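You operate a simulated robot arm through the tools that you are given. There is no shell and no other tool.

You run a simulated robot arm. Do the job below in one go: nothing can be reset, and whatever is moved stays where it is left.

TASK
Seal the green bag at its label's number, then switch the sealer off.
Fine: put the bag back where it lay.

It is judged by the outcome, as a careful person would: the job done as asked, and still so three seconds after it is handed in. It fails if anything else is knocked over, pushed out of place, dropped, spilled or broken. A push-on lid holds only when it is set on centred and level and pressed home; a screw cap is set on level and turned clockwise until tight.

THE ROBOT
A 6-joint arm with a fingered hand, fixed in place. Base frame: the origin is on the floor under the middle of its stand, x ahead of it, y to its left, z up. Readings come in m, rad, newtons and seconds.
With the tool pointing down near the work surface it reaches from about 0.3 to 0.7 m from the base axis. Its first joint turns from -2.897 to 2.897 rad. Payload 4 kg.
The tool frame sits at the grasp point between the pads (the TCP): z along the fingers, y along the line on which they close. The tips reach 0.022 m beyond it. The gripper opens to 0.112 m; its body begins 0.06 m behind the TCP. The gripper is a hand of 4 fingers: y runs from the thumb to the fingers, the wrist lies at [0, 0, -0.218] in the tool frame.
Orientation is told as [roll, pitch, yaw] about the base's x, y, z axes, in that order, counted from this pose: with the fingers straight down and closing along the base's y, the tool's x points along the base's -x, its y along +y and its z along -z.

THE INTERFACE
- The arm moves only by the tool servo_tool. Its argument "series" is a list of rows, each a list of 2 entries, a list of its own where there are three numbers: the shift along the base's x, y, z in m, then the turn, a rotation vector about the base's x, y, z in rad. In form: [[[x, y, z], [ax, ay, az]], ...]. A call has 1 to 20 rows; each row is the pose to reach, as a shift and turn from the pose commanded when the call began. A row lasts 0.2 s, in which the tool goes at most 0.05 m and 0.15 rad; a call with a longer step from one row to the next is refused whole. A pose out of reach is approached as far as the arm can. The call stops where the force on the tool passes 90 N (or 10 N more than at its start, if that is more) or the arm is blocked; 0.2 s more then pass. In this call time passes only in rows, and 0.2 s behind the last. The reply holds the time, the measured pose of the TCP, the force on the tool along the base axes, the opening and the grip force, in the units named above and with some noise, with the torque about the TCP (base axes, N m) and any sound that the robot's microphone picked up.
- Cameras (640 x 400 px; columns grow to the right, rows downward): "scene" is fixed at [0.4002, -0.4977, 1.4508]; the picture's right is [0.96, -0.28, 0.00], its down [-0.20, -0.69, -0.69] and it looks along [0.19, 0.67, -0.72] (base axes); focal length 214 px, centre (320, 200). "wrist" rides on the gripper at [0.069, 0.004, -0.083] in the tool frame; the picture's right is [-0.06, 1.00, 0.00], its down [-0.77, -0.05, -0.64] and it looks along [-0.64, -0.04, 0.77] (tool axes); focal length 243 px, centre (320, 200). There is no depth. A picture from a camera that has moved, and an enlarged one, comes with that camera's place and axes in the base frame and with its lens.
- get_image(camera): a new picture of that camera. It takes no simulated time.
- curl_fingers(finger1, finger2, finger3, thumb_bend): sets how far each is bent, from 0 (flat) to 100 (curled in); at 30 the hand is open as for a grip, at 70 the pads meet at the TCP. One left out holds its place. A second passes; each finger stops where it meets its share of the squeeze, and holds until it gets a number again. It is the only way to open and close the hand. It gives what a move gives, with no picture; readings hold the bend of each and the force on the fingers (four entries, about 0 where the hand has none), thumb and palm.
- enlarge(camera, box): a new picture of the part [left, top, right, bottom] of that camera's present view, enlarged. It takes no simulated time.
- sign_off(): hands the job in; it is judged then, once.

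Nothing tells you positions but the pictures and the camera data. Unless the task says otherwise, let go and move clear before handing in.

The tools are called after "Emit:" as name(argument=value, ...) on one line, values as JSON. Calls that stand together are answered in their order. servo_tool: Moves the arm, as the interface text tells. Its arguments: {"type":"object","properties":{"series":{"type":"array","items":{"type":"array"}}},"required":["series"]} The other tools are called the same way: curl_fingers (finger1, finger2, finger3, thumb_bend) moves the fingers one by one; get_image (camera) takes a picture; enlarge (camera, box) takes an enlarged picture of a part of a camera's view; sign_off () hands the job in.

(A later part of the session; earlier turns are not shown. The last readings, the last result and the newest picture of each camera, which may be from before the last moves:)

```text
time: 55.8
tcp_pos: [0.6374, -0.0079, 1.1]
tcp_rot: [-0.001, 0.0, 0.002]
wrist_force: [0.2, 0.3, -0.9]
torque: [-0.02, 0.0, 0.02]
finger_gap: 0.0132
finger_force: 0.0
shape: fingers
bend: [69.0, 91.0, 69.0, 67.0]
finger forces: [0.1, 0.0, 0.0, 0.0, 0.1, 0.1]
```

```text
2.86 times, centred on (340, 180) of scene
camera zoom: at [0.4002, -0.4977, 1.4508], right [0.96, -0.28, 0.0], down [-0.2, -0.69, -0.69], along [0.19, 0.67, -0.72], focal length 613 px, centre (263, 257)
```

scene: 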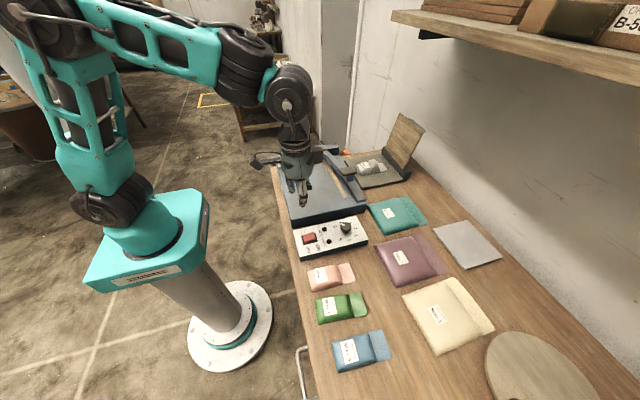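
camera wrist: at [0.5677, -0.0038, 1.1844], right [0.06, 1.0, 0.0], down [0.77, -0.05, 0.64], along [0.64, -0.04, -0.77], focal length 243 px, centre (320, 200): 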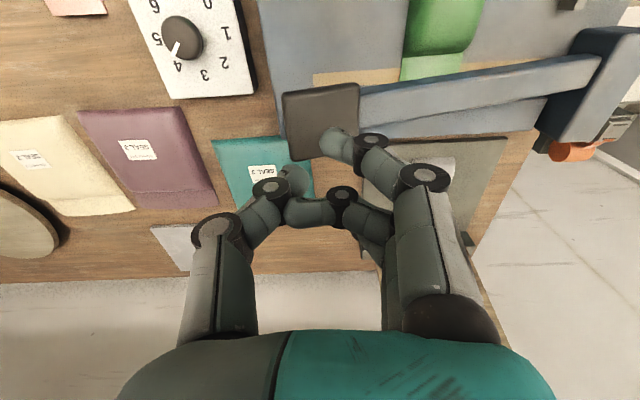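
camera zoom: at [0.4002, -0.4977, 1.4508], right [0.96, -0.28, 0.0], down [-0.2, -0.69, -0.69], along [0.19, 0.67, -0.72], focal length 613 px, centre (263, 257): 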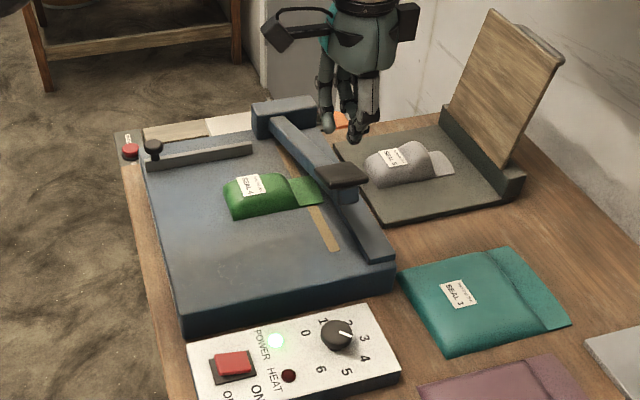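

The middle finger got caught against the thumb. I'll open and re-form the pinch; the handle is right below the TCP.

Emit:
curl_fingers(finger1=50, finger2=50, finger3=50, thumb_bend=40)

Emit:
curl_fingers(finger1=69, finger2=69, finger3=69, thumb_bend=66)

Emit:
enlarge(camera="wrist", box=[200, 50, 440, 240])

```text
time: 56.8
tcp_pos: [0.6362, -0.0081, 1.101]
tcp_rot: [0.0, 0.0, 0.002]
wrist_force: [-0.5, -0.4, 0.9]
torque: [-0.02, 0.03, -0.01]
finger_gap: 0.0707
finger_force: 0.1
shape: fingers
bend: [50.0, 50.0, 50.0, 40.0]
finger forces: [0.0, 0.0, 0.1, 0.0, 0.0, 0.0]
```

```text
time: 57.8
tcp_pos: [0.6376, -0.0073, 1.0998]
tcp_rot: [-0.002, 0.0, 0.002]
wrist_force: [0.0, -0.8, -0.5]
torque: [-0.02, 0.03, -0.02]
finger_gap: 0.014
finger_force: 0.1
shape: fingers
bend: [69.0, 69.0, 69.0, 66.0]
finger forces: [0.0, 0.0, 0.0, 0.1, 0.1, 0.1]
```

```text
2.11 times, centred on (320, 145) of wrist
camera zoom: at [0.5677, -0.0038, 1.1844], right [0.06, 1.0, 0.0], down [0.77, -0.05, 0.64], along [0.64, -0.04, -0.77], focal length 511 px, centre (320, 316)
```

zoom: 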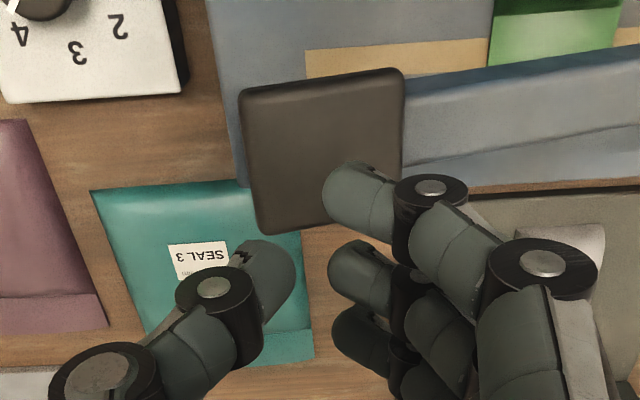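

The pinch is formed. I'll lower onto the handle.

Emit:
servo_tool(series=[[[0, 0, -0.025], [0, 0, 0]], [[0, 0, -0.045], [0, 0, 0]], [[0, 0, -0.055], [0, 0, 0]], [[0, -0.0005, -0.063], [0, 0, 0]], [[0, -0.001, -0.07], [0, 0, 0]]])

Emit:
enlarge(camera="scene", box=[270, 120, 410, 260])

Emit:
enlarge(camera="wrist", box=[200, 50, 440, 240])

```text
time: 59.0
tcp_pos: [0.6381, -0.0093, 1.032]
tcp_rot: [0.0, -0.002, 0.0]
wrist_force: [-0.3, -1.2, 2.7]
torque: [-0.09, 0.02, -0.02]
finger_gap: 0.0143
finger_force: 2.1
shape: fingers
bend: [69.0, 69.0, 69.0, 66.0]
finger forces: [0.0, 0.1, 0.0, 0.0, 3.0, 0.0]
```

```text
2.86 times, centred on (340, 190) of scene
camera zoom: at [0.4002, -0.4977, 1.4508], right [0.96, -0.28, 0.0], down [-0.2, -0.69, -0.69], along [0.19, 0.67, -0.72], focal length 613 px, centre (263, 229)
```

zoom: 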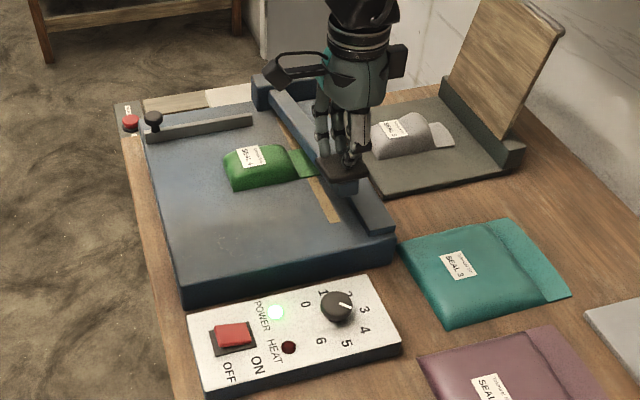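

```text
2.11 times, centred on (320, 145) of wrist
camera zoom: at [0.5682, -0.0051, 1.1145], right [0.06, 1.0, 0.0], down [0.76, -0.05, 0.64], along [0.64, -0.04, -0.77], focal length 511 px, centre (320, 316)
```

zoom: 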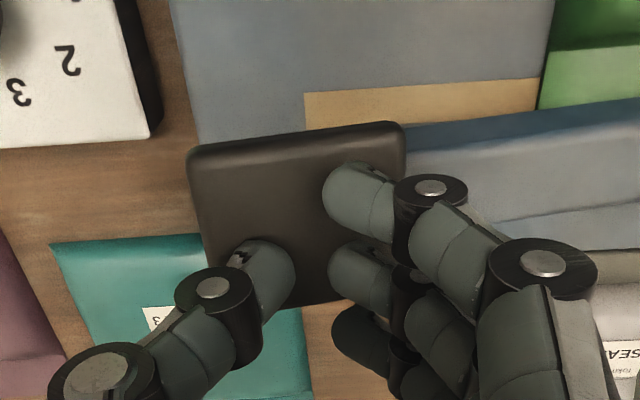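

Contact was light, about 3 N at TCP z 1.032. I'll press down smoothly along the arm's arc.

Emit:
servo_tool(series=[[[-0.002, -0.001, -0.008], [0, 0, 0]], [[-0.003, -0.003, -0.016], [0, 0, 0]], [[-0.003, -0.004, -0.024], [0, 0, 0]], [[-0.003, -0.005, -0.032], [0, 0, 0]], [[-0.003, -0.006, -0.04], [0, 0, 0]], [[-0.003, -0.007, -0.047], [0, 0, 0]]])

Emit:
enlarge(camera="scene", box=[270, 120, 410, 260])

Emit:
enlarge(camera="wrist", box=[200, 50, 440, 240])

```text
time: 60.4
tcp_pos: [0.6353, -0.0179, 0.9836]
tcp_rot: [0.0, 0.001, 0.002]
wrist_force: [-0.6, -1.3, 5.5]
torque: [-0.09, -0.01, 0.03]
finger_gap: 0.0137
finger_force: 2.4
shape: fingers
bend: [69.0, 69.0, 69.0, 66.0]
finger forces: [0.0, 0.0, 0.0, 0.1, 5.3, 0.0]
```

```text
2.86 times, centred on (340, 190) of scene
camera zoom: at [0.4002, -0.4977, 1.4508], right [0.96, -0.28, 0.0], down [-0.2, -0.69, -0.69], along [0.19, 0.67, -0.72], focal length 613 px, centre (263, 229)
```

zoom: 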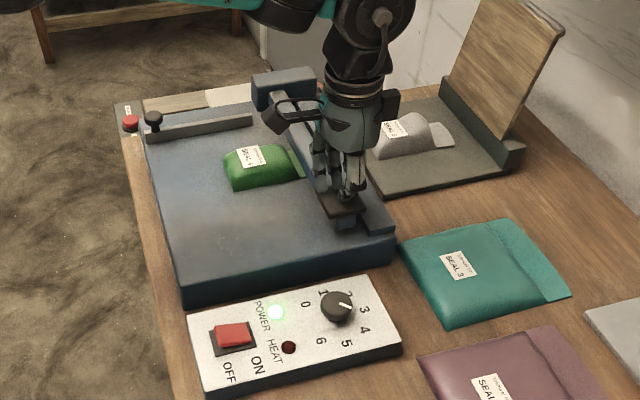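

```text
2.11 times, centred on (320, 145) of wrist
camera zoom: at [0.5655, -0.0125, 1.0674], right [0.06, 1.0, 0.0], down [0.76, -0.05, 0.64], along [0.64, -0.04, -0.77], focal length 511 px, centre (320, 316)
```

zoom: 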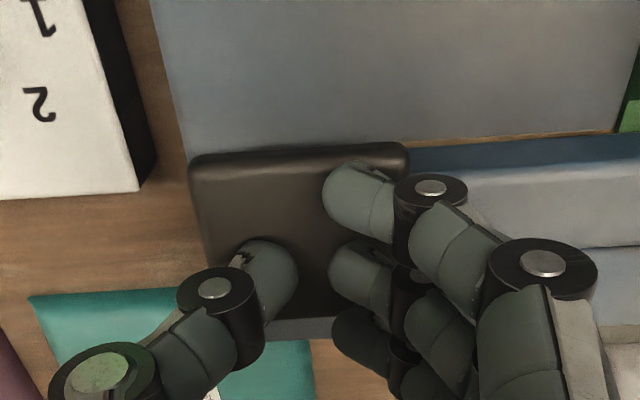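

The arm is coming down at about 5 N. I'll continue until it meets the strip.

Emit:
servo_tool(series=[[[0, -0.0005, -0.005], [0, 0, 0]], [[0, -0.001, -0.01], [0, 0, 0]], [[0, -0.001, -0.015], [0, 0, 0]], [[0, -0.001, -0.019], [0, 0, 0]]])

Emit:
enlarge(camera="scene", box=[270, 120, 410, 260])

Emit:
enlarge(camera="wrist", box=[200, 50, 440, 240])

```text
time: 61.4
tcp_pos: [0.6354, -0.018, 0.9741]
tcp_rot: [0.0, -0.012, 0.001]
wrist_force: [-24.3, -3.3, 82.0]
torque: [-0.7, 0.86, -0.25]
finger_gap: 0.0138
finger_force: 41.0
shape: fingers
bend: [71.0, 71.0, 70.0, 74.0]
finger forces: [12.0, 9.4, 6.5, 0.0, 53.4, 0.0]
```

```text
2.86 times, centred on (340, 190) of scene
camera zoom: at [0.4002, -0.4977, 1.4508], right [0.96, -0.28, 0.0], down [-0.2, -0.69, -0.69], along [0.19, 0.67, -0.72], focal length 613 px, centre (263, 229)
```

zoom: 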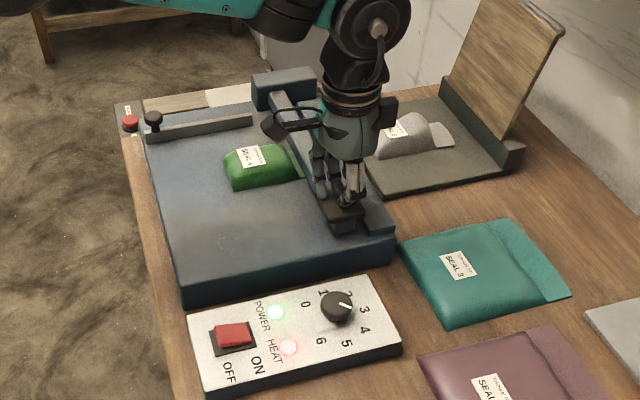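

```text
2.11 times, centred on (320, 145) of wrist
camera zoom: at [0.5643, -0.0135, 1.0573], right [0.06, 1.0, 0.0], down [0.76, -0.05, 0.65], along [0.65, -0.04, -0.76], focal length 511 px, centre (320, 316)
```

zoom: 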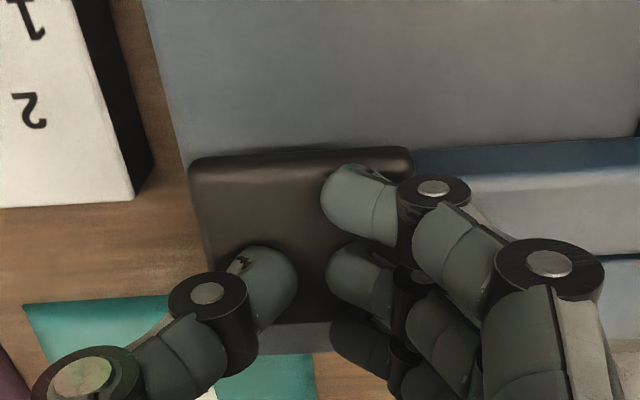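

HEAT is lit, so the arm is closed on the flap, at about 80 N. I'll ease the force a little and hold, watching the lamp.

Emit:
servo_tool(series=[[[0, 0, 0.002], [0, 0, 0]], [[0, 0, 0.003], [0, 0, 0]], [[0, 0, 0.003], [0, 0, 0]], [[0, 0, 0.003], [0, 0, 0]]])

Emit:
enlarge(camera="scene", box=[270, 120, 410, 260])

```text
time: 62.4
tcp_pos: [0.6353, -0.0183, 0.9749]
tcp_rot: [-0.001, -0.011, 0.001]
wrist_force: [-20.0, -3.3, 67.0]
torque: [-0.62, 0.63, -0.19]
finger_gap: 0.0136
finger_force: 34.2
shape: fingers
bend: [71.0, 71.0, 70.0, 74.0]
finger forces: [8.6, 7.0, 6.3, 0.1, 45.7, 0.0]
```

```text
2.86 times, centred on (340, 190) of scene
camera zoom: at [0.4002, -0.4977, 1.4508], right [0.96, -0.28, 0.0], down [-0.2, -0.69, -0.69], along [0.19, 0.67, -0.72], focal length 613 px, centre (263, 229)
```

zoom: 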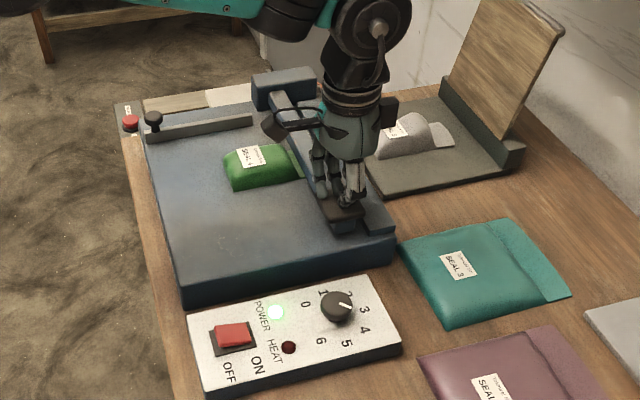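

HEAT went out while the arm stayed closed at 67 N, so the timed seal looks finished. I'll hold a bit longer to let the seam cool and check that the lamp stays off.

Emit:
servo_tool(series=[[[0, 0, 0], [0, 0, 0]], [[0, 0, 0], [0, 0, 0]], [[0, 0, 0], [0, 0, 0]], [[0, 0, 0], [0, 0, 0]], [[0, 0, 0], [0, 0, 0]], [[0, 0, 0], [0, 0, 0]], [[0, 0, 0], [0, 0, 0]], [[0, 0, 0], [0, 0, 0]], [[0, 0, 0], [0, 0, 0]], [[0, 0, 0], [0, 0, 0]], [[0, 0, 0], [0, 0, 0]], [[0, 0, 0], [0, 0, 0]], [[0, 0, 0], [0, 0, 0]], [[0, 0, 0], [0, 0, 0]], [[0, 0, 0], [0, 0, 0]]])

Emit:
enlarge(camera="scene", box=[270, 120, 410, 260])

```text
time: 65.6
tcp_pos: [0.6352, -0.0183, 0.9747]
tcp_rot: [0.001, -0.011, -0.001]
wrist_force: [-19.5, -4.2, 67.4]
torque: [-0.67, 0.65, -0.16]
finger_gap: 0.0137
finger_force: 34.0
shape: fingers
bend: [71.0, 71.0, 70.0, 74.0]
finger forces: [8.4, 7.0, 6.3, 0.0, 45.7, 0.0]
```

```text
2.86 times, centred on (340, 190) of scene
camera zoom: at [0.4002, -0.4977, 1.4508], right [0.96, -0.28, 0.0], down [-0.2, -0.69, -0.69], along [0.19, 0.67, -0.72], focal length 613 px, centre (263, 229)
```

zoom: 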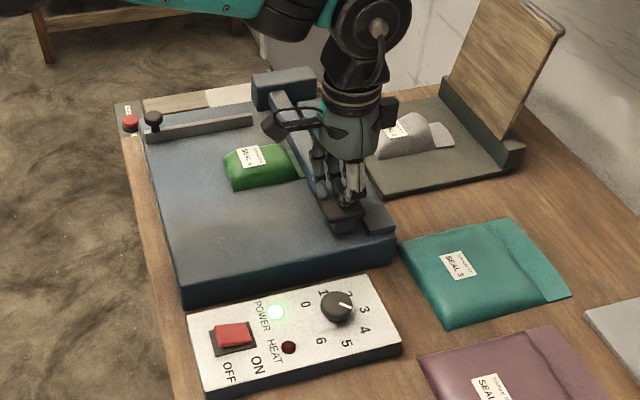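

The lamp stays off and the seal has had 3 s under pressure. I'll raise slowly so the arm springs back gently.

Emit:
servo_tool(series=[[[0, 0, 0.008], [0, 0, 0]], [[0, 0.001, 0.016], [0, 0, 0]], [[0, 0.002, 0.024], [0, 0, 0]], [[0, 0.003, 0.032], [0, 0, 0]], [[0, 0.005, 0.04], [0, 0, 0]], [[0, 0.006, 0.048], [0, 0, 0]], [[0, 0.008, 0.056], [0, 0, 0]], [[0, 0.008, 0.064], [0, 0, 0]], [[0, 0.008, 0.075], [0, 0, 0]], [[0, 0.008, 0.09], [0, 0, 0]], [[0, 0.008, 0.12], [0, 0, 0]]])

Emit:
enlarge(camera="scene", box=[270, 120, 410, 260])

Emit:
get_image(camera="wrist")

```text
time: 68.0
tcp_pos: [0.6364, -0.0097, 1.0885]
tcp_rot: [-0.001, 0.001, 0.0]
wrist_force: [0.2, 0.1, -0.3]
torque: [0.02, -0.03, 0.01]
finger_gap: 0.0138
finger_force: 0.1
shape: fingers
bend: [69.0, 69.0, 69.0, 66.0]
finger forces: [0.0, 0.1, 0.1, 0.0, 0.1, 0.0]
```

```text
2.86 times, centred on (340, 190) of scene
camera zoom: at [0.4002, -0.4977, 1.4508], right [0.96, -0.28, 0.0], down [-0.2, -0.69, -0.69], along [0.19, 0.67, -0.72], focal length 613 px, centre (263, 229)
```

zoom: 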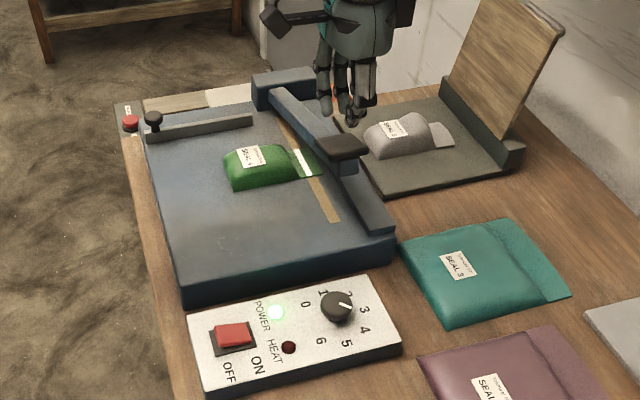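

```text
taken
camera wrist: at [0.5663, -0.0051, 1.1707], right [0.06, 1.0, 0.0], down [0.77, -0.05, 0.64], along [0.64, -0.04, -0.77], focal length 243 px, centre (320, 200)
```

wrist: 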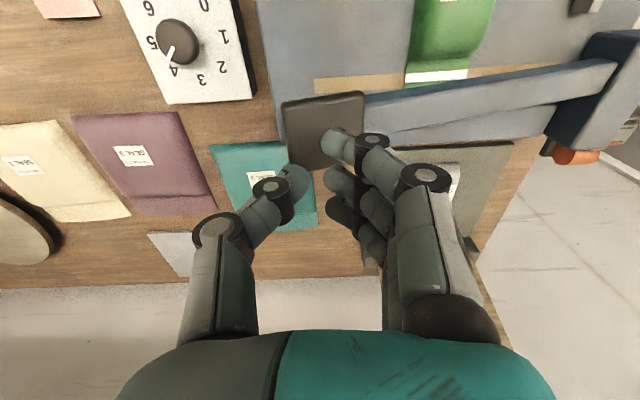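

A white seal line now runs across the green flap, and the arm has sprung back up. I'll take a closer look at the seam.

Emit:
enlarge(camera="scene", box=[310, 160, 350, 190])

Emit:
enlarge(camera="wrist", box=[380, 0, 520, 110])

```text
13.33 times, centred on (330, 175) of scene
camera zoom: at [0.4002, -0.4977, 1.4508], right [0.96, -0.28, 0.0], down [-0.2, -0.69, -0.69], along [0.19, 0.67, -0.72], focal length 2860 px, centre (187, 533)
```

zoom: 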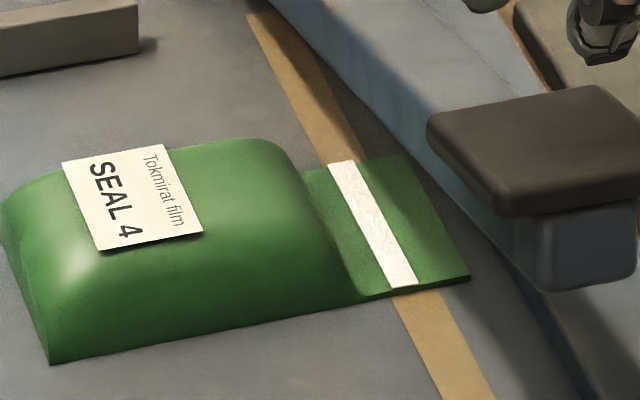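

```text
3.64 times, centred on (450, 55) of wrist
camera zoom: at [0.5663, -0.0051, 1.1707], right [0.06, 1.0, 0.0], down [0.77, -0.05, 0.64], along [0.64, -0.04, -0.77], focal length 882 px, centre (-153, 727)
```

zoom: 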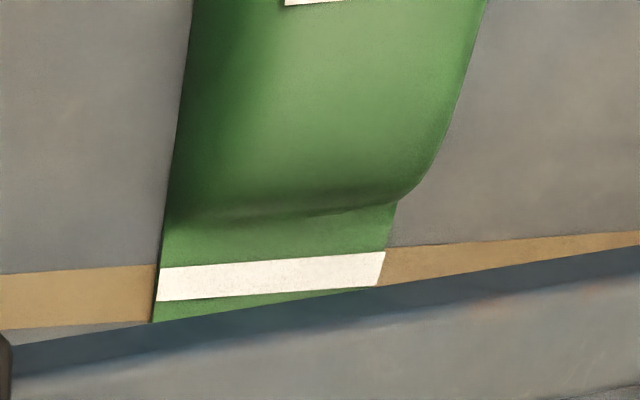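

The seal is clean and runs the full width of the flap. Next I'll go to the rocker's OFF end with the thumb pointer.

Emit:
servo_tool(series=[[[-0.04, -0.02, 0], [0, 0, 0]], [[-0.08, -0.045, 0], [0, 0, 0]], [[-0.12, -0.07, 0], [0, 0, 0]], [[-0.155, -0.09, -0.01], [0, 0, 0]], [[-0.175, -0.096, -0.03], [0, 0, 0]], [[-0.175, -0.096, -0.065], [0, 0, 0]]])

Emit:
curl_fingers(finger1=55, finger2=55, finger3=55, thumb_bend=40)

Emit:
curl_fingers(finger1=100, finger2=100, finger3=100, thumb_bend=60)

Emit:
get_image(camera="wrist")

```text
time: 69.4
tcp_pos: [0.4615, -0.1055, 1.0215]
tcp_rot: [0.0, -0.001, 0.002]
wrist_force: [-0.4, 0.1, 0.1]
torque: [0.02, -0.02, 0.03]
finger_gap: 0.0137
finger_force: 0.1
shape: fingers
bend: [69.0, 69.0, 69.0, 66.0]
finger forces: [0.0, 0.0, 0.0, 0.0, 0.1, 0.0]
```

```text
time: 70.4
tcp_pos: [0.4598, -0.1073, 1.0222]
tcp_rot: [0.001, -0.001, 0.002]
wrist_force: [0.6, 1.0, -0.4]
torque: [0.04, -0.01, 0.0]
finger_gap: 0.0637
finger_force: 0.0
shape: fingers
bend: [55.0, 55.0, 55.0, 40.0]
finger forces: [0.1, 0.1, 0.0, 0.1, 0.0, 0.0]
```

```text
time: 71.4
tcp_pos: [0.4616, -0.1063, 1.0225]
tcp_rot: [0.001, -0.001, 0.001]
wrist_force: [0.1, -0.5, -0.8]
torque: [-0.01, -0.01, 0.01]
finger_gap: 0.0335
finger_force: 0.0
shape: fingers
bend: [100.0, 100.0, 100.0, 60.0]
finger forces: [0.0, 0.0, 0.1, 0.0, 0.0, 0.0]
```

```text
taken
camera wrist: at [0.3911, -0.1018, 1.106], right [0.06, 1.0, 0.0], down [0.77, -0.05, 0.64], along [0.64, -0.04, -0.77], focal length 243 px, centre (320, 200)
```

wrist: 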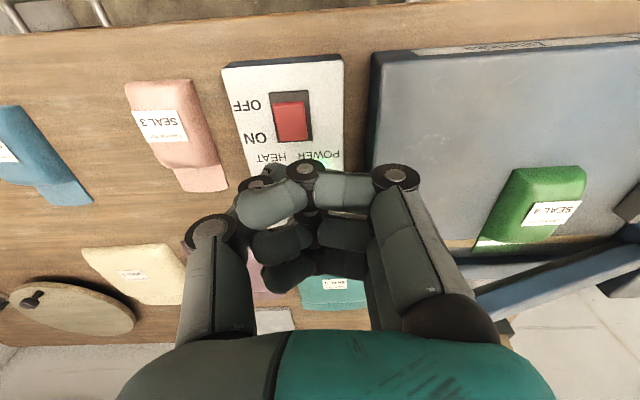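

The thumb is aligned over the raised OFF end. I'll descend and press gently in small steps.

Emit:
servo_tool(series=[[[-0.001, 0, -0.025], [0, 0, 0]], [[-0.001, 0, -0.05], [0, 0, 0]], [[-0.001, 0, -0.075], [0, 0, 0]], [[-0.001, 0, -0.087], [0, 0, 0]], [[-0.001, 0, -0.091], [0, 0, 0]]])

Emit:
enlarge(camera="scene", box=[280, 190, 370, 260])

Emit:
enlarge(camera="wrist", box=[200, 60, 400, 210])

```text
time: 72.6
tcp_pos: [0.4593, -0.1051, 0.9311]
tcp_rot: [0.0, 0.0, 0.002]
wrist_force: [0.1, 0.6, -0.3]
torque: [-0.04, -0.03, 0.0]
finger_gap: 0.0335
finger_force: 0.3
shape: fingers
bend: [100.0, 100.0, 100.0, 60.0]
finger forces: [0.1, 0.0, 0.1, 0.1, 0.2, 0.0]
```

```text
5.71 times, centred on (325, 225) of scene
camera zoom: at [0.4002, -0.4977, 1.4508], right [0.96, -0.28, 0.0], down [-0.2, -0.69, -0.69], along [0.19, 0.67, -0.72], focal length 1226 px, centre (291, 57)
```

zoom: 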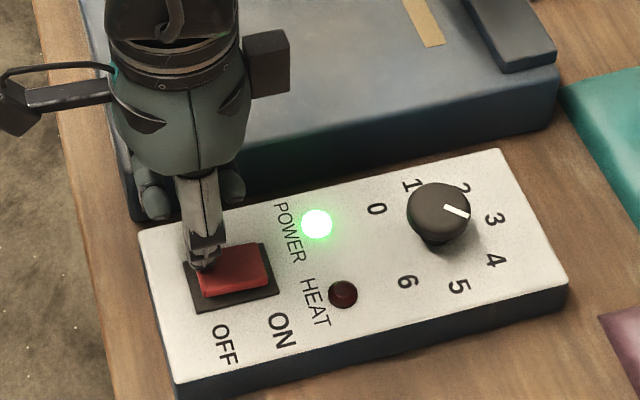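

```text
2.67 times, centred on (300, 135) of wrist
camera zoom: at [0.3896, -0.1012, 1.0149], right [0.06, 1.0, 0.0], down [0.77, -0.05, 0.64], along [0.64, -0.04, -0.77], focal length 647 px, centre (373, 373)
```

zoom: 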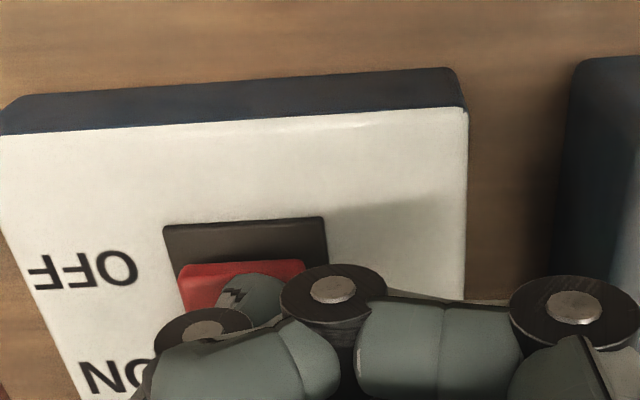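

The thumb is just touching. I'll press in two small steps and check.

Emit:
servo_tool(series=[[[0, 0, -0.003], [0, 0, 0]], [[0, 0, -0.006], [0, 0, 0]]])

Emit:
enlarge(camera="scene", box=[280, 190, 370, 260])

```text
time: 73.2
tcp_pos: [0.4588, -0.1057, 0.9268]
tcp_rot: [-0.003, -0.004, 0.001]
wrist_force: [-8.3, -2.5, 26.4]
torque: [-0.72, 0.04, -0.19]
finger_gap: 0.0324
finger_force: 13.7
shape: fingers
bend: [100.0, 100.0, 100.0, 62.0]
finger forces: [0.0, 0.1, 0.0, 0.1, 27.5, 0.1]
```

```text
5.71 times, centred on (325, 225) of scene
camera zoom: at [0.4002, -0.4977, 1.4508], right [0.96, -0.28, 0.0], down [-0.2, -0.69, -0.69], along [0.19, 0.67, -0.72], focal length 1226 px, centre (291, 57)
```

zoom: 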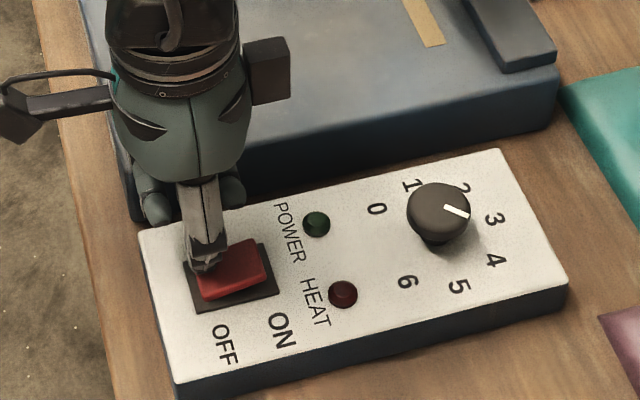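

POWER is out, so the sealer is off. I'll lift off and go back toward the bag, opening the hand to the width I used to release it.

Emit:
servo_tool(series=[[[0, 0, 0.015], [0, 0, 0]], [[0, 0, 0.045], [0, 0, 0]], [[0, 0, 0.085], [0, 0, 0]], [[0, 0, 0.12], [0, 0, 0]]])

Emit:
curl_fingers(finger1=47, finger2=47, finger3=47, thumb_bend=45)

Emit:
enlarge(camera="scene", box=[280, 190, 370, 260])

```text
time: 74.2
tcp_pos: [0.4608, -0.1049, 1.0463]
tcp_rot: [0.0, 0.002, 0.001]
wrist_force: [0.1, 0.8, -0.7]
torque: [0.01, 0.03, 0.03]
finger_gap: 0.0335
finger_force: 0.0
shape: fingers
bend: [100.0, 100.0, 100.0, 60.0]
finger forces: [0.0, 0.0, 0.1, 0.0, 0.0, 0.0]
```

```text
time: 75.2
tcp_pos: [0.4599, -0.1048, 1.0461]
tcp_rot: [0.002, 0.001, 0.001]
wrist_force: [0.4, -0.8, 0.0]
torque: [-0.04, 0.0, 0.01]
finger_gap: 0.0681
finger_force: 0.2
shape: fingers
bend: [47.0, 47.0, 47.0, 45.0]
finger forces: [0.1, 0.0, 0.1, 0.0, 0.0, 0.0]
```

```text
5.71 times, centred on (325, 225) of scene
camera zoom: at [0.4002, -0.4977, 1.4508], right [0.96, -0.28, 0.0], down [-0.2, -0.69, -0.69], along [0.19, 0.67, -0.72], focal length 1226 px, centre (291, 57)
```

zoom: 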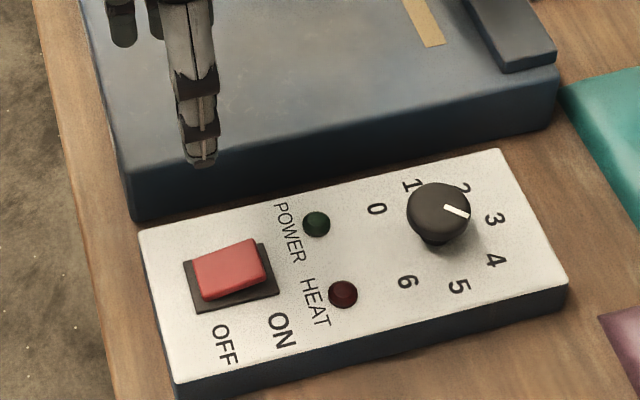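

The rocker sits in OFF with both lamps dark. I'll go back over the bag and check alignment before lowering.

Emit:
servo_tool(series=[[[0.0, 0.04, 0], [0, 0, 0]], [[0.005, 0.08, 0], [0, 0, 0]], [[0.01, 0.12, 0], [0, 0, 0]], [[0.02, 0.16, 0], [0, 0, 0]], [[0.0275, 0.195, 0], [0, 0, 0]], [[0.0275, 0.209, -0.002], [0, 0, 0]]])

Emit:
get_image(camera="wrist")

Emit:
enlarge(camera="wrist", box=[200, 60, 440, 260])

```text
time: 76.6
tcp_pos: [0.4858, 0.1031, 1.0436]
tcp_rot: [0.0, -0.001, 0.0]
wrist_force: [-0.2, 0.3, -0.1]
torque: [-0.01, 0.03, 0.01]
finger_gap: 0.068
finger_force: 0.2
shape: fingers
bend: [47.0, 47.0, 47.0, 45.0]
finger forces: [0.0, 0.1, 0.0, 0.0, 0.0, 0.0]
```

```text
taken
camera wrist: at [0.4173, 0.108, 1.1273], right [0.06, 1.0, 0.0], down [0.77, -0.05, 0.64], along [0.64, -0.04, -0.77], focal length 243 px, centre (320, 200)
```

wrist: 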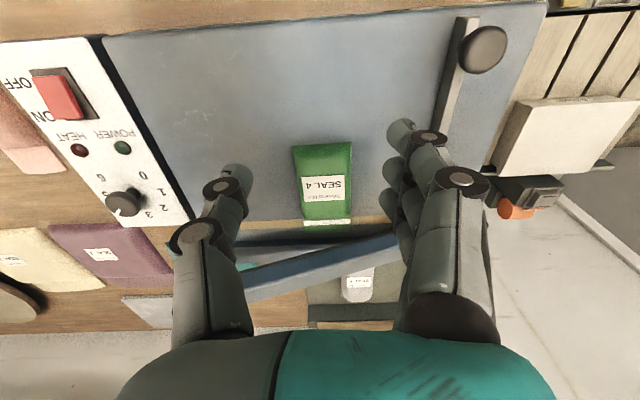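

```text
2.00 times, centred on (320, 160) of wrist
camera zoom: at [0.4173, 0.108, 1.1273], right [0.06, 1.0, 0.0], down [0.77, -0.05, 0.64], along [0.64, -0.04, -0.77], focal length 485 px, centre (320, 280)
```

zoom: 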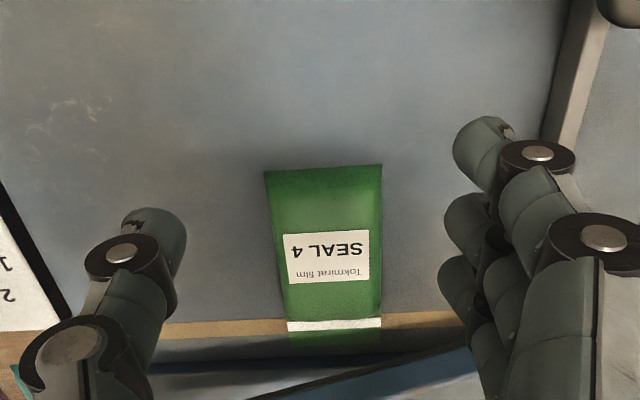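

The bag hasn't moved. I'll lower the hand over it along the path I left by.

Emit:
servo_tool(series=[[[0.03, 0, -0.005], [0, 0, 0]], [[0.055, 0, -0.025], [0, 0, 0]], [[0.07, 0, -0.045], [0, 0, 0]], [[0.075, 0, -0.07], [0, 0, 0]]])

Emit:
enlarge(camera="wrist", box=[180, 60, 460, 280])

Emit:
enlarge(camera="scene", box=[290, 120, 390, 210])

```text
time: 77.6
tcp_pos: [0.5624, 0.1038, 0.9736]
tcp_rot: [0.0, 0.001, 0.0]
wrist_force: [0.0, -0.5, -0.2]
torque: [0.0, 0.0, -0.02]
finger_gap: 0.0683
finger_force: 0.0
shape: fingers
bend: [47.0, 47.0, 47.0, 45.0]
finger forces: [0.0, 0.0, 0.1, 0.0, 0.0, 0.0]
```

```text
1.82 times, centred on (320, 170) of wrist
camera zoom: at [0.4927, 0.1077, 1.0568], right [0.06, 1.0, 0.0], down [0.76, -0.05, 0.64], along [0.64, -0.04, -0.77], focal length 441 px, centre (320, 254)
```

zoom: 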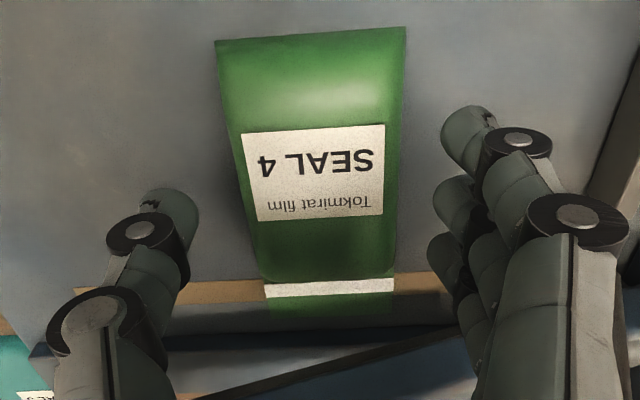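

```text
4.44 times, centred on (340, 165) of scene
camera zoom: at [0.4002, -0.4977, 1.4508], right [0.96, -0.28, 0.0], down [-0.2, -0.69, -0.69], along [0.19, 0.67, -0.72], focal length 953 px, centre (231, 356)
```

zoom: 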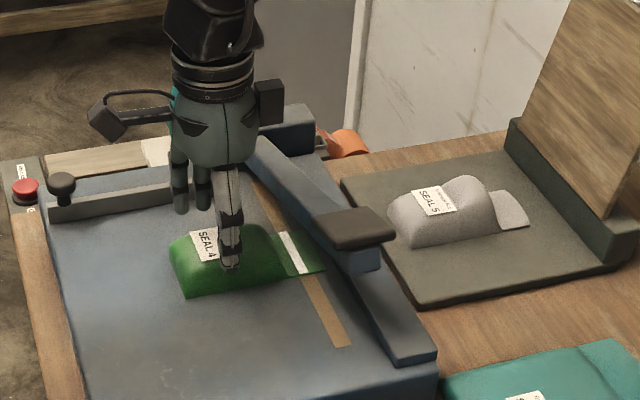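

The bag is centred between the fingers. I'll lower and grip it.

Emit:
servo_tool(series=[[[0, 0, -0.012], [0, 0, 0]], [[0, 0, -0.024], [0, 0, 0]], [[0, 0, -0.03], [0, 0, 0]]])

Emit:
curl_fingers(finger1=60, finger2=60, finger3=60, thumb_bend=60)

Emit:
enlarge(camera="wrist", box=[180, 60, 460, 280])

```text
time: 78.4
tcp_pos: [0.5617, 0.1036, 0.9438]
tcp_rot: [0.001, -0.001, 0.001]
wrist_force: [0.2, 0.3, -0.5]
torque: [-0.04, 0.03, 0.02]
finger_gap: 0.068
finger_force: 0.1
shape: fingers
bend: [47.0, 47.0, 47.0, 45.0]
finger forces: [0.1, 0.1, 0.0, 0.0, 0.0, 0.0]
```

```text
time: 79.4
tcp_pos: [0.5623, 0.104, 0.9443]
tcp_rot: [-0.001, -0.001, 0.002]
wrist_force: [0.8, 0.4, 0.2]
torque: [-0.01, 0.02, -0.03]
finger_gap: 0.0559
finger_force: 14.2
shape: fingers
bend: [53.0, 53.0, 53.0, 54.0]
finger forces: [4.5, 4.6, 4.7, 0.0, 13.6, 0.0]
```

```text
1.82 times, centred on (320, 170) of wrist
camera zoom: at [0.4926, 0.1076, 1.0272], right [0.06, 1.0, 0.0], down [0.77, -0.05, 0.64], along [0.64, -0.04, -0.77], focal length 441 px, centre (320, 254)
```

zoom: 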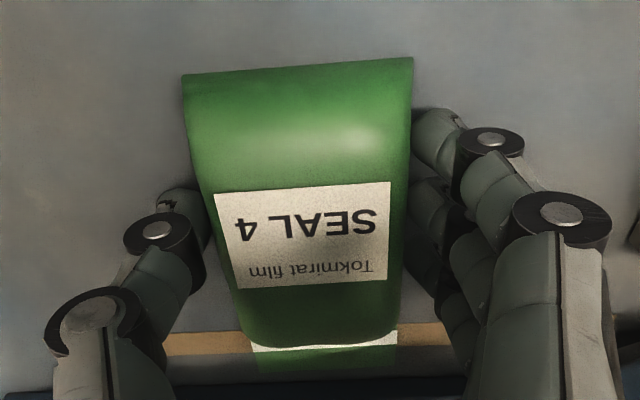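

The bag is gripped at 14 N with nearly the same in-hand offset as before. I'll lift slightly, back it out from under the arm, then rise.

Emit:
servo_tool(series=[[[0, 0, 0.004], [0, 0, 0]], [[-0.012, 0, 0.005], [0, 0, 0]], [[-0.027, 0, 0.005], [0, 0, 0]], [[-0.045, 0, 0.006], [0, 0, 0]], [[-0.063, 0, 0.008], [0, 0, 0]], [[-0.063, 0, 0.03], [0, 0, 0]], [[-0.063, 0, 0.06], [0, 0, 0]]])

Emit:
get_image(camera="wrist")

Emit:
enlarge(camera="scene", box=[270, 110, 410, 210])

```text
time: 81.0
tcp_pos: [0.4984, 0.1033, 1.0027]
tcp_rot: [0.0, 0.0, 0.003]
wrist_force: [1.2, 0.3, -0.5]
torque: [0.01, 0.02, 0.02]
finger_gap: 0.0558
finger_force: 13.5
shape: fingers
bend: [53.0, 53.0, 53.0, 54.0]
finger forces: [4.5, 4.4, 4.5, 0.1, 13.7, 0.0]
```

```text
taken
camera wrist: at [0.4293, 0.1072, 1.087], right [0.06, 1.0, 0.0], down [0.77, -0.05, 0.64], along [0.64, -0.04, -0.77], focal length 243 px, centre (320, 200)
```

wrist: 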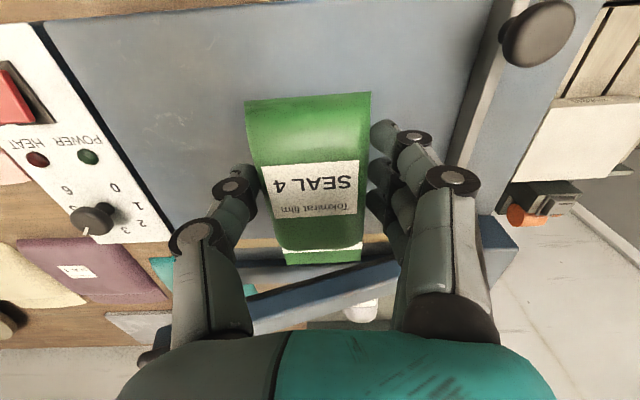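

```text
4.00 times, centred on (340, 160) of scene
camera zoom: at [0.4002, -0.4977, 1.4508], right [0.96, -0.28, 0.0], down [-0.2, -0.69, -0.69], along [0.19, 0.67, -0.72], focal length 858 px, centre (240, 360)
```

zoom: 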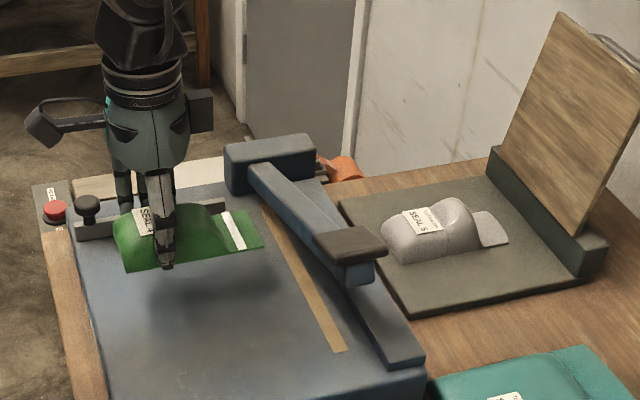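

The bag is clear of the arm and held level. I'll carry it back above its old spot between the blue and pink bags.

Emit:
servo_tool(series=[[[0, -0.03, 0], [0, 0, 0]], [[0, -0.07, 0], [0, 0, 0]], [[0, -0.11, 0], [0, 0, 0]], [[0, -0.15, 0], [0, 0, 0]], [[0, -0.19, 0], [0, 0, 0]], [[-0.003, -0.23, 0], [0, 0, -0.01]], [[-0.007, -0.27, 0], [0, 0, -0.03]], [[-0.011, -0.31, 0], [0, 0, -0.05]], [[-0.015, -0.35, 0], [0, 0, -0.07]], [[-0.02, -0.385, 0], [0, 0, -0.09]], [[-0.023, -0.415, -0.005], [0, 0, -0.097]], [[-0.024, -0.4368, -0.02], [0, 0, -0.097]], [[-0.024, -0.4368, -0.04], [0, 0, -0.097]]])

Emit:
get_image(camera="wrist")

Emit:
enlarge(camera="scene", box=[290, 230, 400, 340])

```text
time: 83.8
tcp_pos: [0.4749, -0.3339, 0.9644]
tcp_rot: [-0.001, -0.001, -0.095]
wrist_force: [0.0, -0.3, -0.3]
torque: [-0.02, 0.0, 0.02]
finger_gap: 0.0559
finger_force: 13.5
shape: fingers
bend: [53.0, 53.0, 53.0, 54.0]
finger forces: [4.5, 4.5, 4.5, 0.0, 13.4, 0.0]
```

```text
taken
camera wrist: at [0.4058, -0.3231, 1.0475], right [0.16, 0.99, 0.0], down [0.76, -0.12, 0.64], along [0.63, -0.1, -0.77], focal length 243 px, centre (320, 200)
```

wrist: 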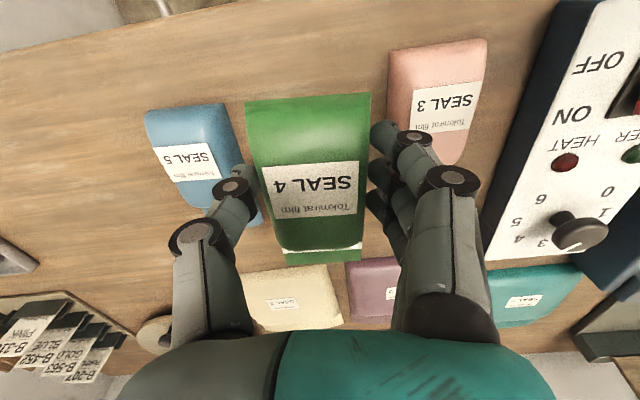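

```text
3.64 times, centred on (345, 285) of scene
camera zoom: at [0.4002, -0.4977, 1.4508], right [0.96, -0.28, 0.0], down [-0.2, -0.69, -0.69], along [0.19, 0.67, -0.72], focal length 780 px, centre (229, -109)
```

zoom: 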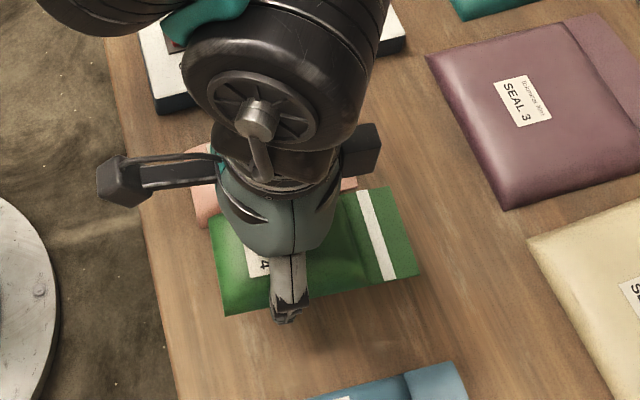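

The alignment matches the original spot, and the pink bag is about 8 mm clear of the fingers. I'll lower slowly.

Emit:
servo_tool(series=[[[0, 0, -0.02], [0, 0, 0]], [[0, 0, -0.04], [0, 0, 0]], [[0, 0, -0.053], [0, 0, 0]], [[0, 0, -0.061], [0, 0, 0]], [[0, 0, -0.065], [0, 0, 0]]])

Emit:
enlarge(camera="wrist", box=[180, 40, 460, 240])

```text
time: 85.0
tcp_pos: [0.4748, -0.3333, 0.8984]
tcp_rot: [0.001, 0.001, -0.097]
wrist_force: [0.2, 0.1, -0.8]
torque: [0.02, 0.0, 0.01]
finger_gap: 0.0558
finger_force: 13.3
shape: fingers
bend: [53.0, 53.0, 53.0, 54.0]
finger forces: [4.5, 4.5, 4.5, 0.0, 13.3, 0.1]
```

```text
2.00 times, centred on (320, 140) of wrist
camera zoom: at [0.4061, -0.3225, 0.9823], right [0.16, 0.99, 0.0], down [0.76, -0.12, 0.64], along [0.63, -0.1, -0.77], focal length 485 px, centre (320, 320)
```

zoom: 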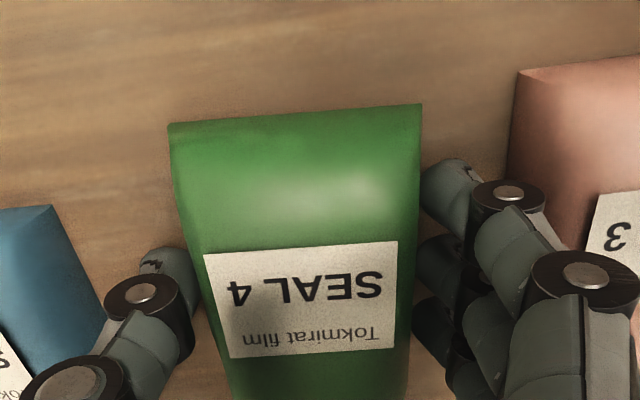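

There is no contact yet at 0.8984. I'll go down a couple more millimetres.

Emit:
servo_tool(series=[[[0, 0, -0.0015], [0, 0, 0]], [[0, 0, -0.0028], [0, 0, 0]]])

```text
time: 85.6
tcp_pos: [0.4746, -0.3327, 0.8957]
tcp_rot: [0.001, -0.001, -0.095]
wrist_force: [0.2, -0.6, 0.3]
torque: [0.03, -0.01, -0.01]
finger_gap: 0.0557
finger_force: 13.5
shape: fingers
bend: [53.0, 53.0, 53.0, 54.0]
finger forces: [4.5, 4.5, 4.5, 0.0, 13.5, 0.1]
```

Emit:
servo_tool(series=[[[0, 0, -0.001], [0, 0, 0]], [[0, 0, -0.002], [0, 0, 0]]])

```text
time: 86.2
tcp_pos: [0.4749, -0.3328, 0.8941]
tcp_rot: [0.0, 0.0, -0.095]
wrist_force: [-0.3, 0.1, 0.3]
torque: [0.04, 0.01, 0.04]
finger_gap: 0.0558
finger_force: 13.9
shape: fingers
bend: [53.0, 53.0, 53.0, 54.0]
finger forces: [4.4, 4.5, 4.5, 0.0, 13.4, 0.0]
```

Still no load, so I'll go a little lower.

Emit:
servo_tool(series=[[[0, 0, -0.001], [0, 0, 0]], [[0, 0, -0.002], [0, 0, 0]]])

Emit:
enlarge(camera="scene", box=[300, 255, 380, 325])

```text
time: 86.8
tcp_pos: [0.4751, -0.3343, 0.8923]
tcp_rot: [-0.001, 0.0, -0.097]
wrist_force: [-1.9, 1.0, 7.8]
torque: [0.18, 0.01, 0.02]
finger_gap: 0.0558
finger_force: 14.4
shape: fingers
bend: [54.0, 53.0, 53.0, 54.0]
finger forces: [4.6, 4.8, 4.8, 0.0, 14.3, 0.1]
```

```text
5.71 times, centred on (340, 290) of scene
camera zoom: at [0.4002, -0.4977, 1.4508], right [0.96, -0.28, 0.0], down [-0.2, -0.69, -0.69], along [0.19, 0.67, -0.72], focal length 1226 px, centre (206, -314)
```

zoom: 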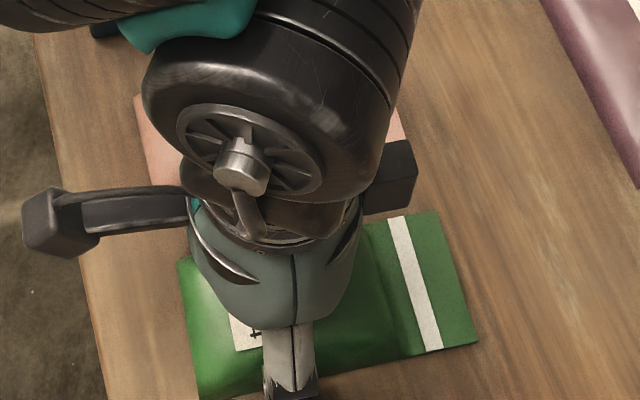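

The bag touches down lightly, and its corners match the original picture. I'll let go with a small opening, keeping clear of the pink bag.

Emit:
servo_tool(series=[[[0, 0, 0.001], [0, 0, 0]]])

Emit:
curl_fingers(finger1=49.5, finger2=49.5, finger3=49.5, thumb_bend=47)

Emit:
enlarge(camera="wrist", box=[180, 40, 460, 240])

```text
time: 87.2
tcp_pos: [0.4747, -0.3332, 0.8918]
tcp_rot: [-0.001, 0.001, -0.095]
wrist_force: [-0.2, -0.8, 4.9]
torque: [0.11, -0.02, -0.02]
finger_gap: 0.056
finger_force: 13.8
shape: fingers
bend: [54.0, 53.0, 53.0, 54.0]
finger forces: [4.3, 4.5, 4.4, 0.1, 14.1, 0.1]
```

```text
time: 88.2
tcp_pos: [0.4746, -0.3338, 0.893]
tcp_rot: [-0.001, 0.0, -0.097]
wrist_force: [-0.3, 0.3, -0.8]
torque: [0.0, 0.01, 0.01]
finger_gap: 0.0626
finger_force: 0.0
shape: fingers
bend: [49.0, 49.0, 49.0, 47.0]
finger forces: [0.1, 0.1, 0.1, 0.0, 0.1, 0.0]
```

```text
2.00 times, centred on (320, 140) of wrist
camera zoom: at [0.4061, -0.3225, 0.9766], right [0.16, 0.99, 0.0], down [0.76, -0.12, 0.64], along [0.63, -0.1, -0.77], focal length 485 px, centre (320, 320)
```

zoom: 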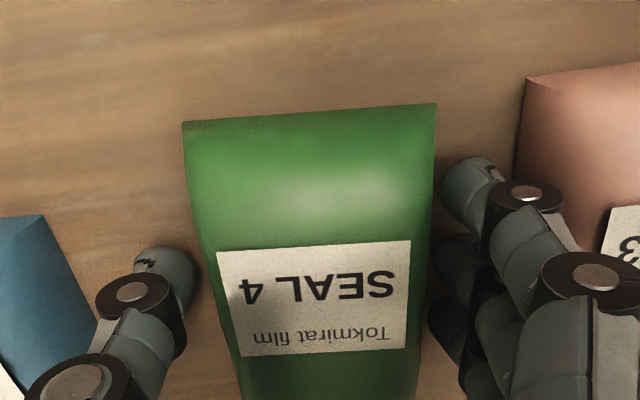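

The bag is released, within about 2 mm of its original place. I'll open a touch more for clearance, then rise straight up.

Emit:
curl_fingers(finger1=48, finger2=48, finger3=48, thumb_bend=44)

Emit:
servo_tool(series=[[[0, 0, 0.008], [0, 0, 0]], [[0, 0, 0.018], [0, 0, 0]], [[0, 0, 0.035], [0, 0, 0]], [[0, 0, 0.06], [0, 0, 0]], [[0, 0, 0.1], [0, 0, 0]]])

Emit:
get_image(camera="wrist")

Emit:
enlarge(camera="scene", box=[290, 240, 400, 340])

```text
time: 89.2
tcp_pos: [0.4762, -0.3328, 0.8933]
tcp_rot: [0.0, -0.001, -0.095]
wrist_force: [-0.2, -0.2, 0.2]
torque: [0.03, -0.01, 0.0]
finger_gap: 0.068
finger_force: 0.0
shape: fingers
bend: [48.0, 48.0, 48.0, 44.0]
finger forces: [0.2, 0.0, 0.0, 0.1, 0.0, 0.1]
```

```text
time: 90.4
tcp_pos: [0.4751, -0.3338, 0.9925]
tcp_rot: [-0.001, 0.0, -0.095]
wrist_force: [0.0, 0.3, 0.2]
torque: [-0.02, 0.0, 0.02]
finger_gap: 0.0677
finger_force: 0.1
shape: fingers
bend: [48.0, 48.0, 48.0, 44.0]
finger forces: [0.0, 0.1, 0.1, 0.0, 0.0, 0.1]
```

```text
taken
camera wrist: at [0.4061, -0.3227, 1.0764], right [0.16, 0.99, 0.0], down [0.76, -0.12, 0.64], along [0.63, -0.1, -0.77], focal length 243 px, centre (320, 200)
```

wrist: 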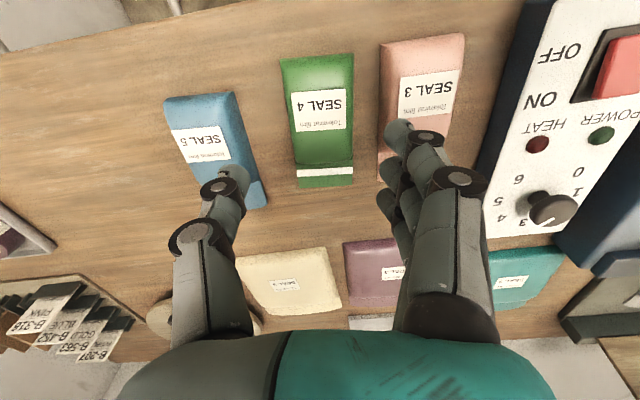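

```text
4.00 times, centred on (345, 290) of scene
camera zoom: at [0.4002, -0.4977, 1.4508], right [0.96, -0.28, 0.0], down [-0.2, -0.69, -0.69], along [0.19, 0.67, -0.72], focal length 858 px, centre (220, -160)
```

zoom: 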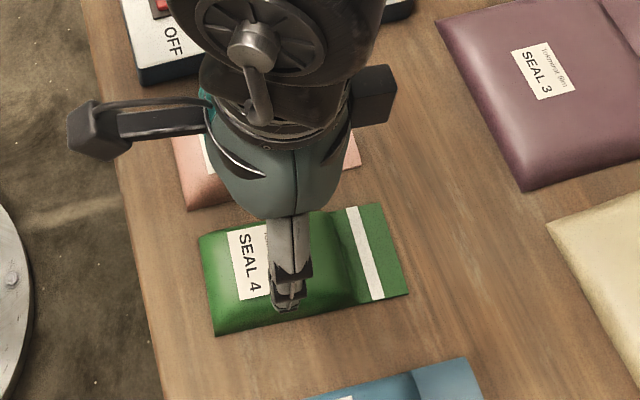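

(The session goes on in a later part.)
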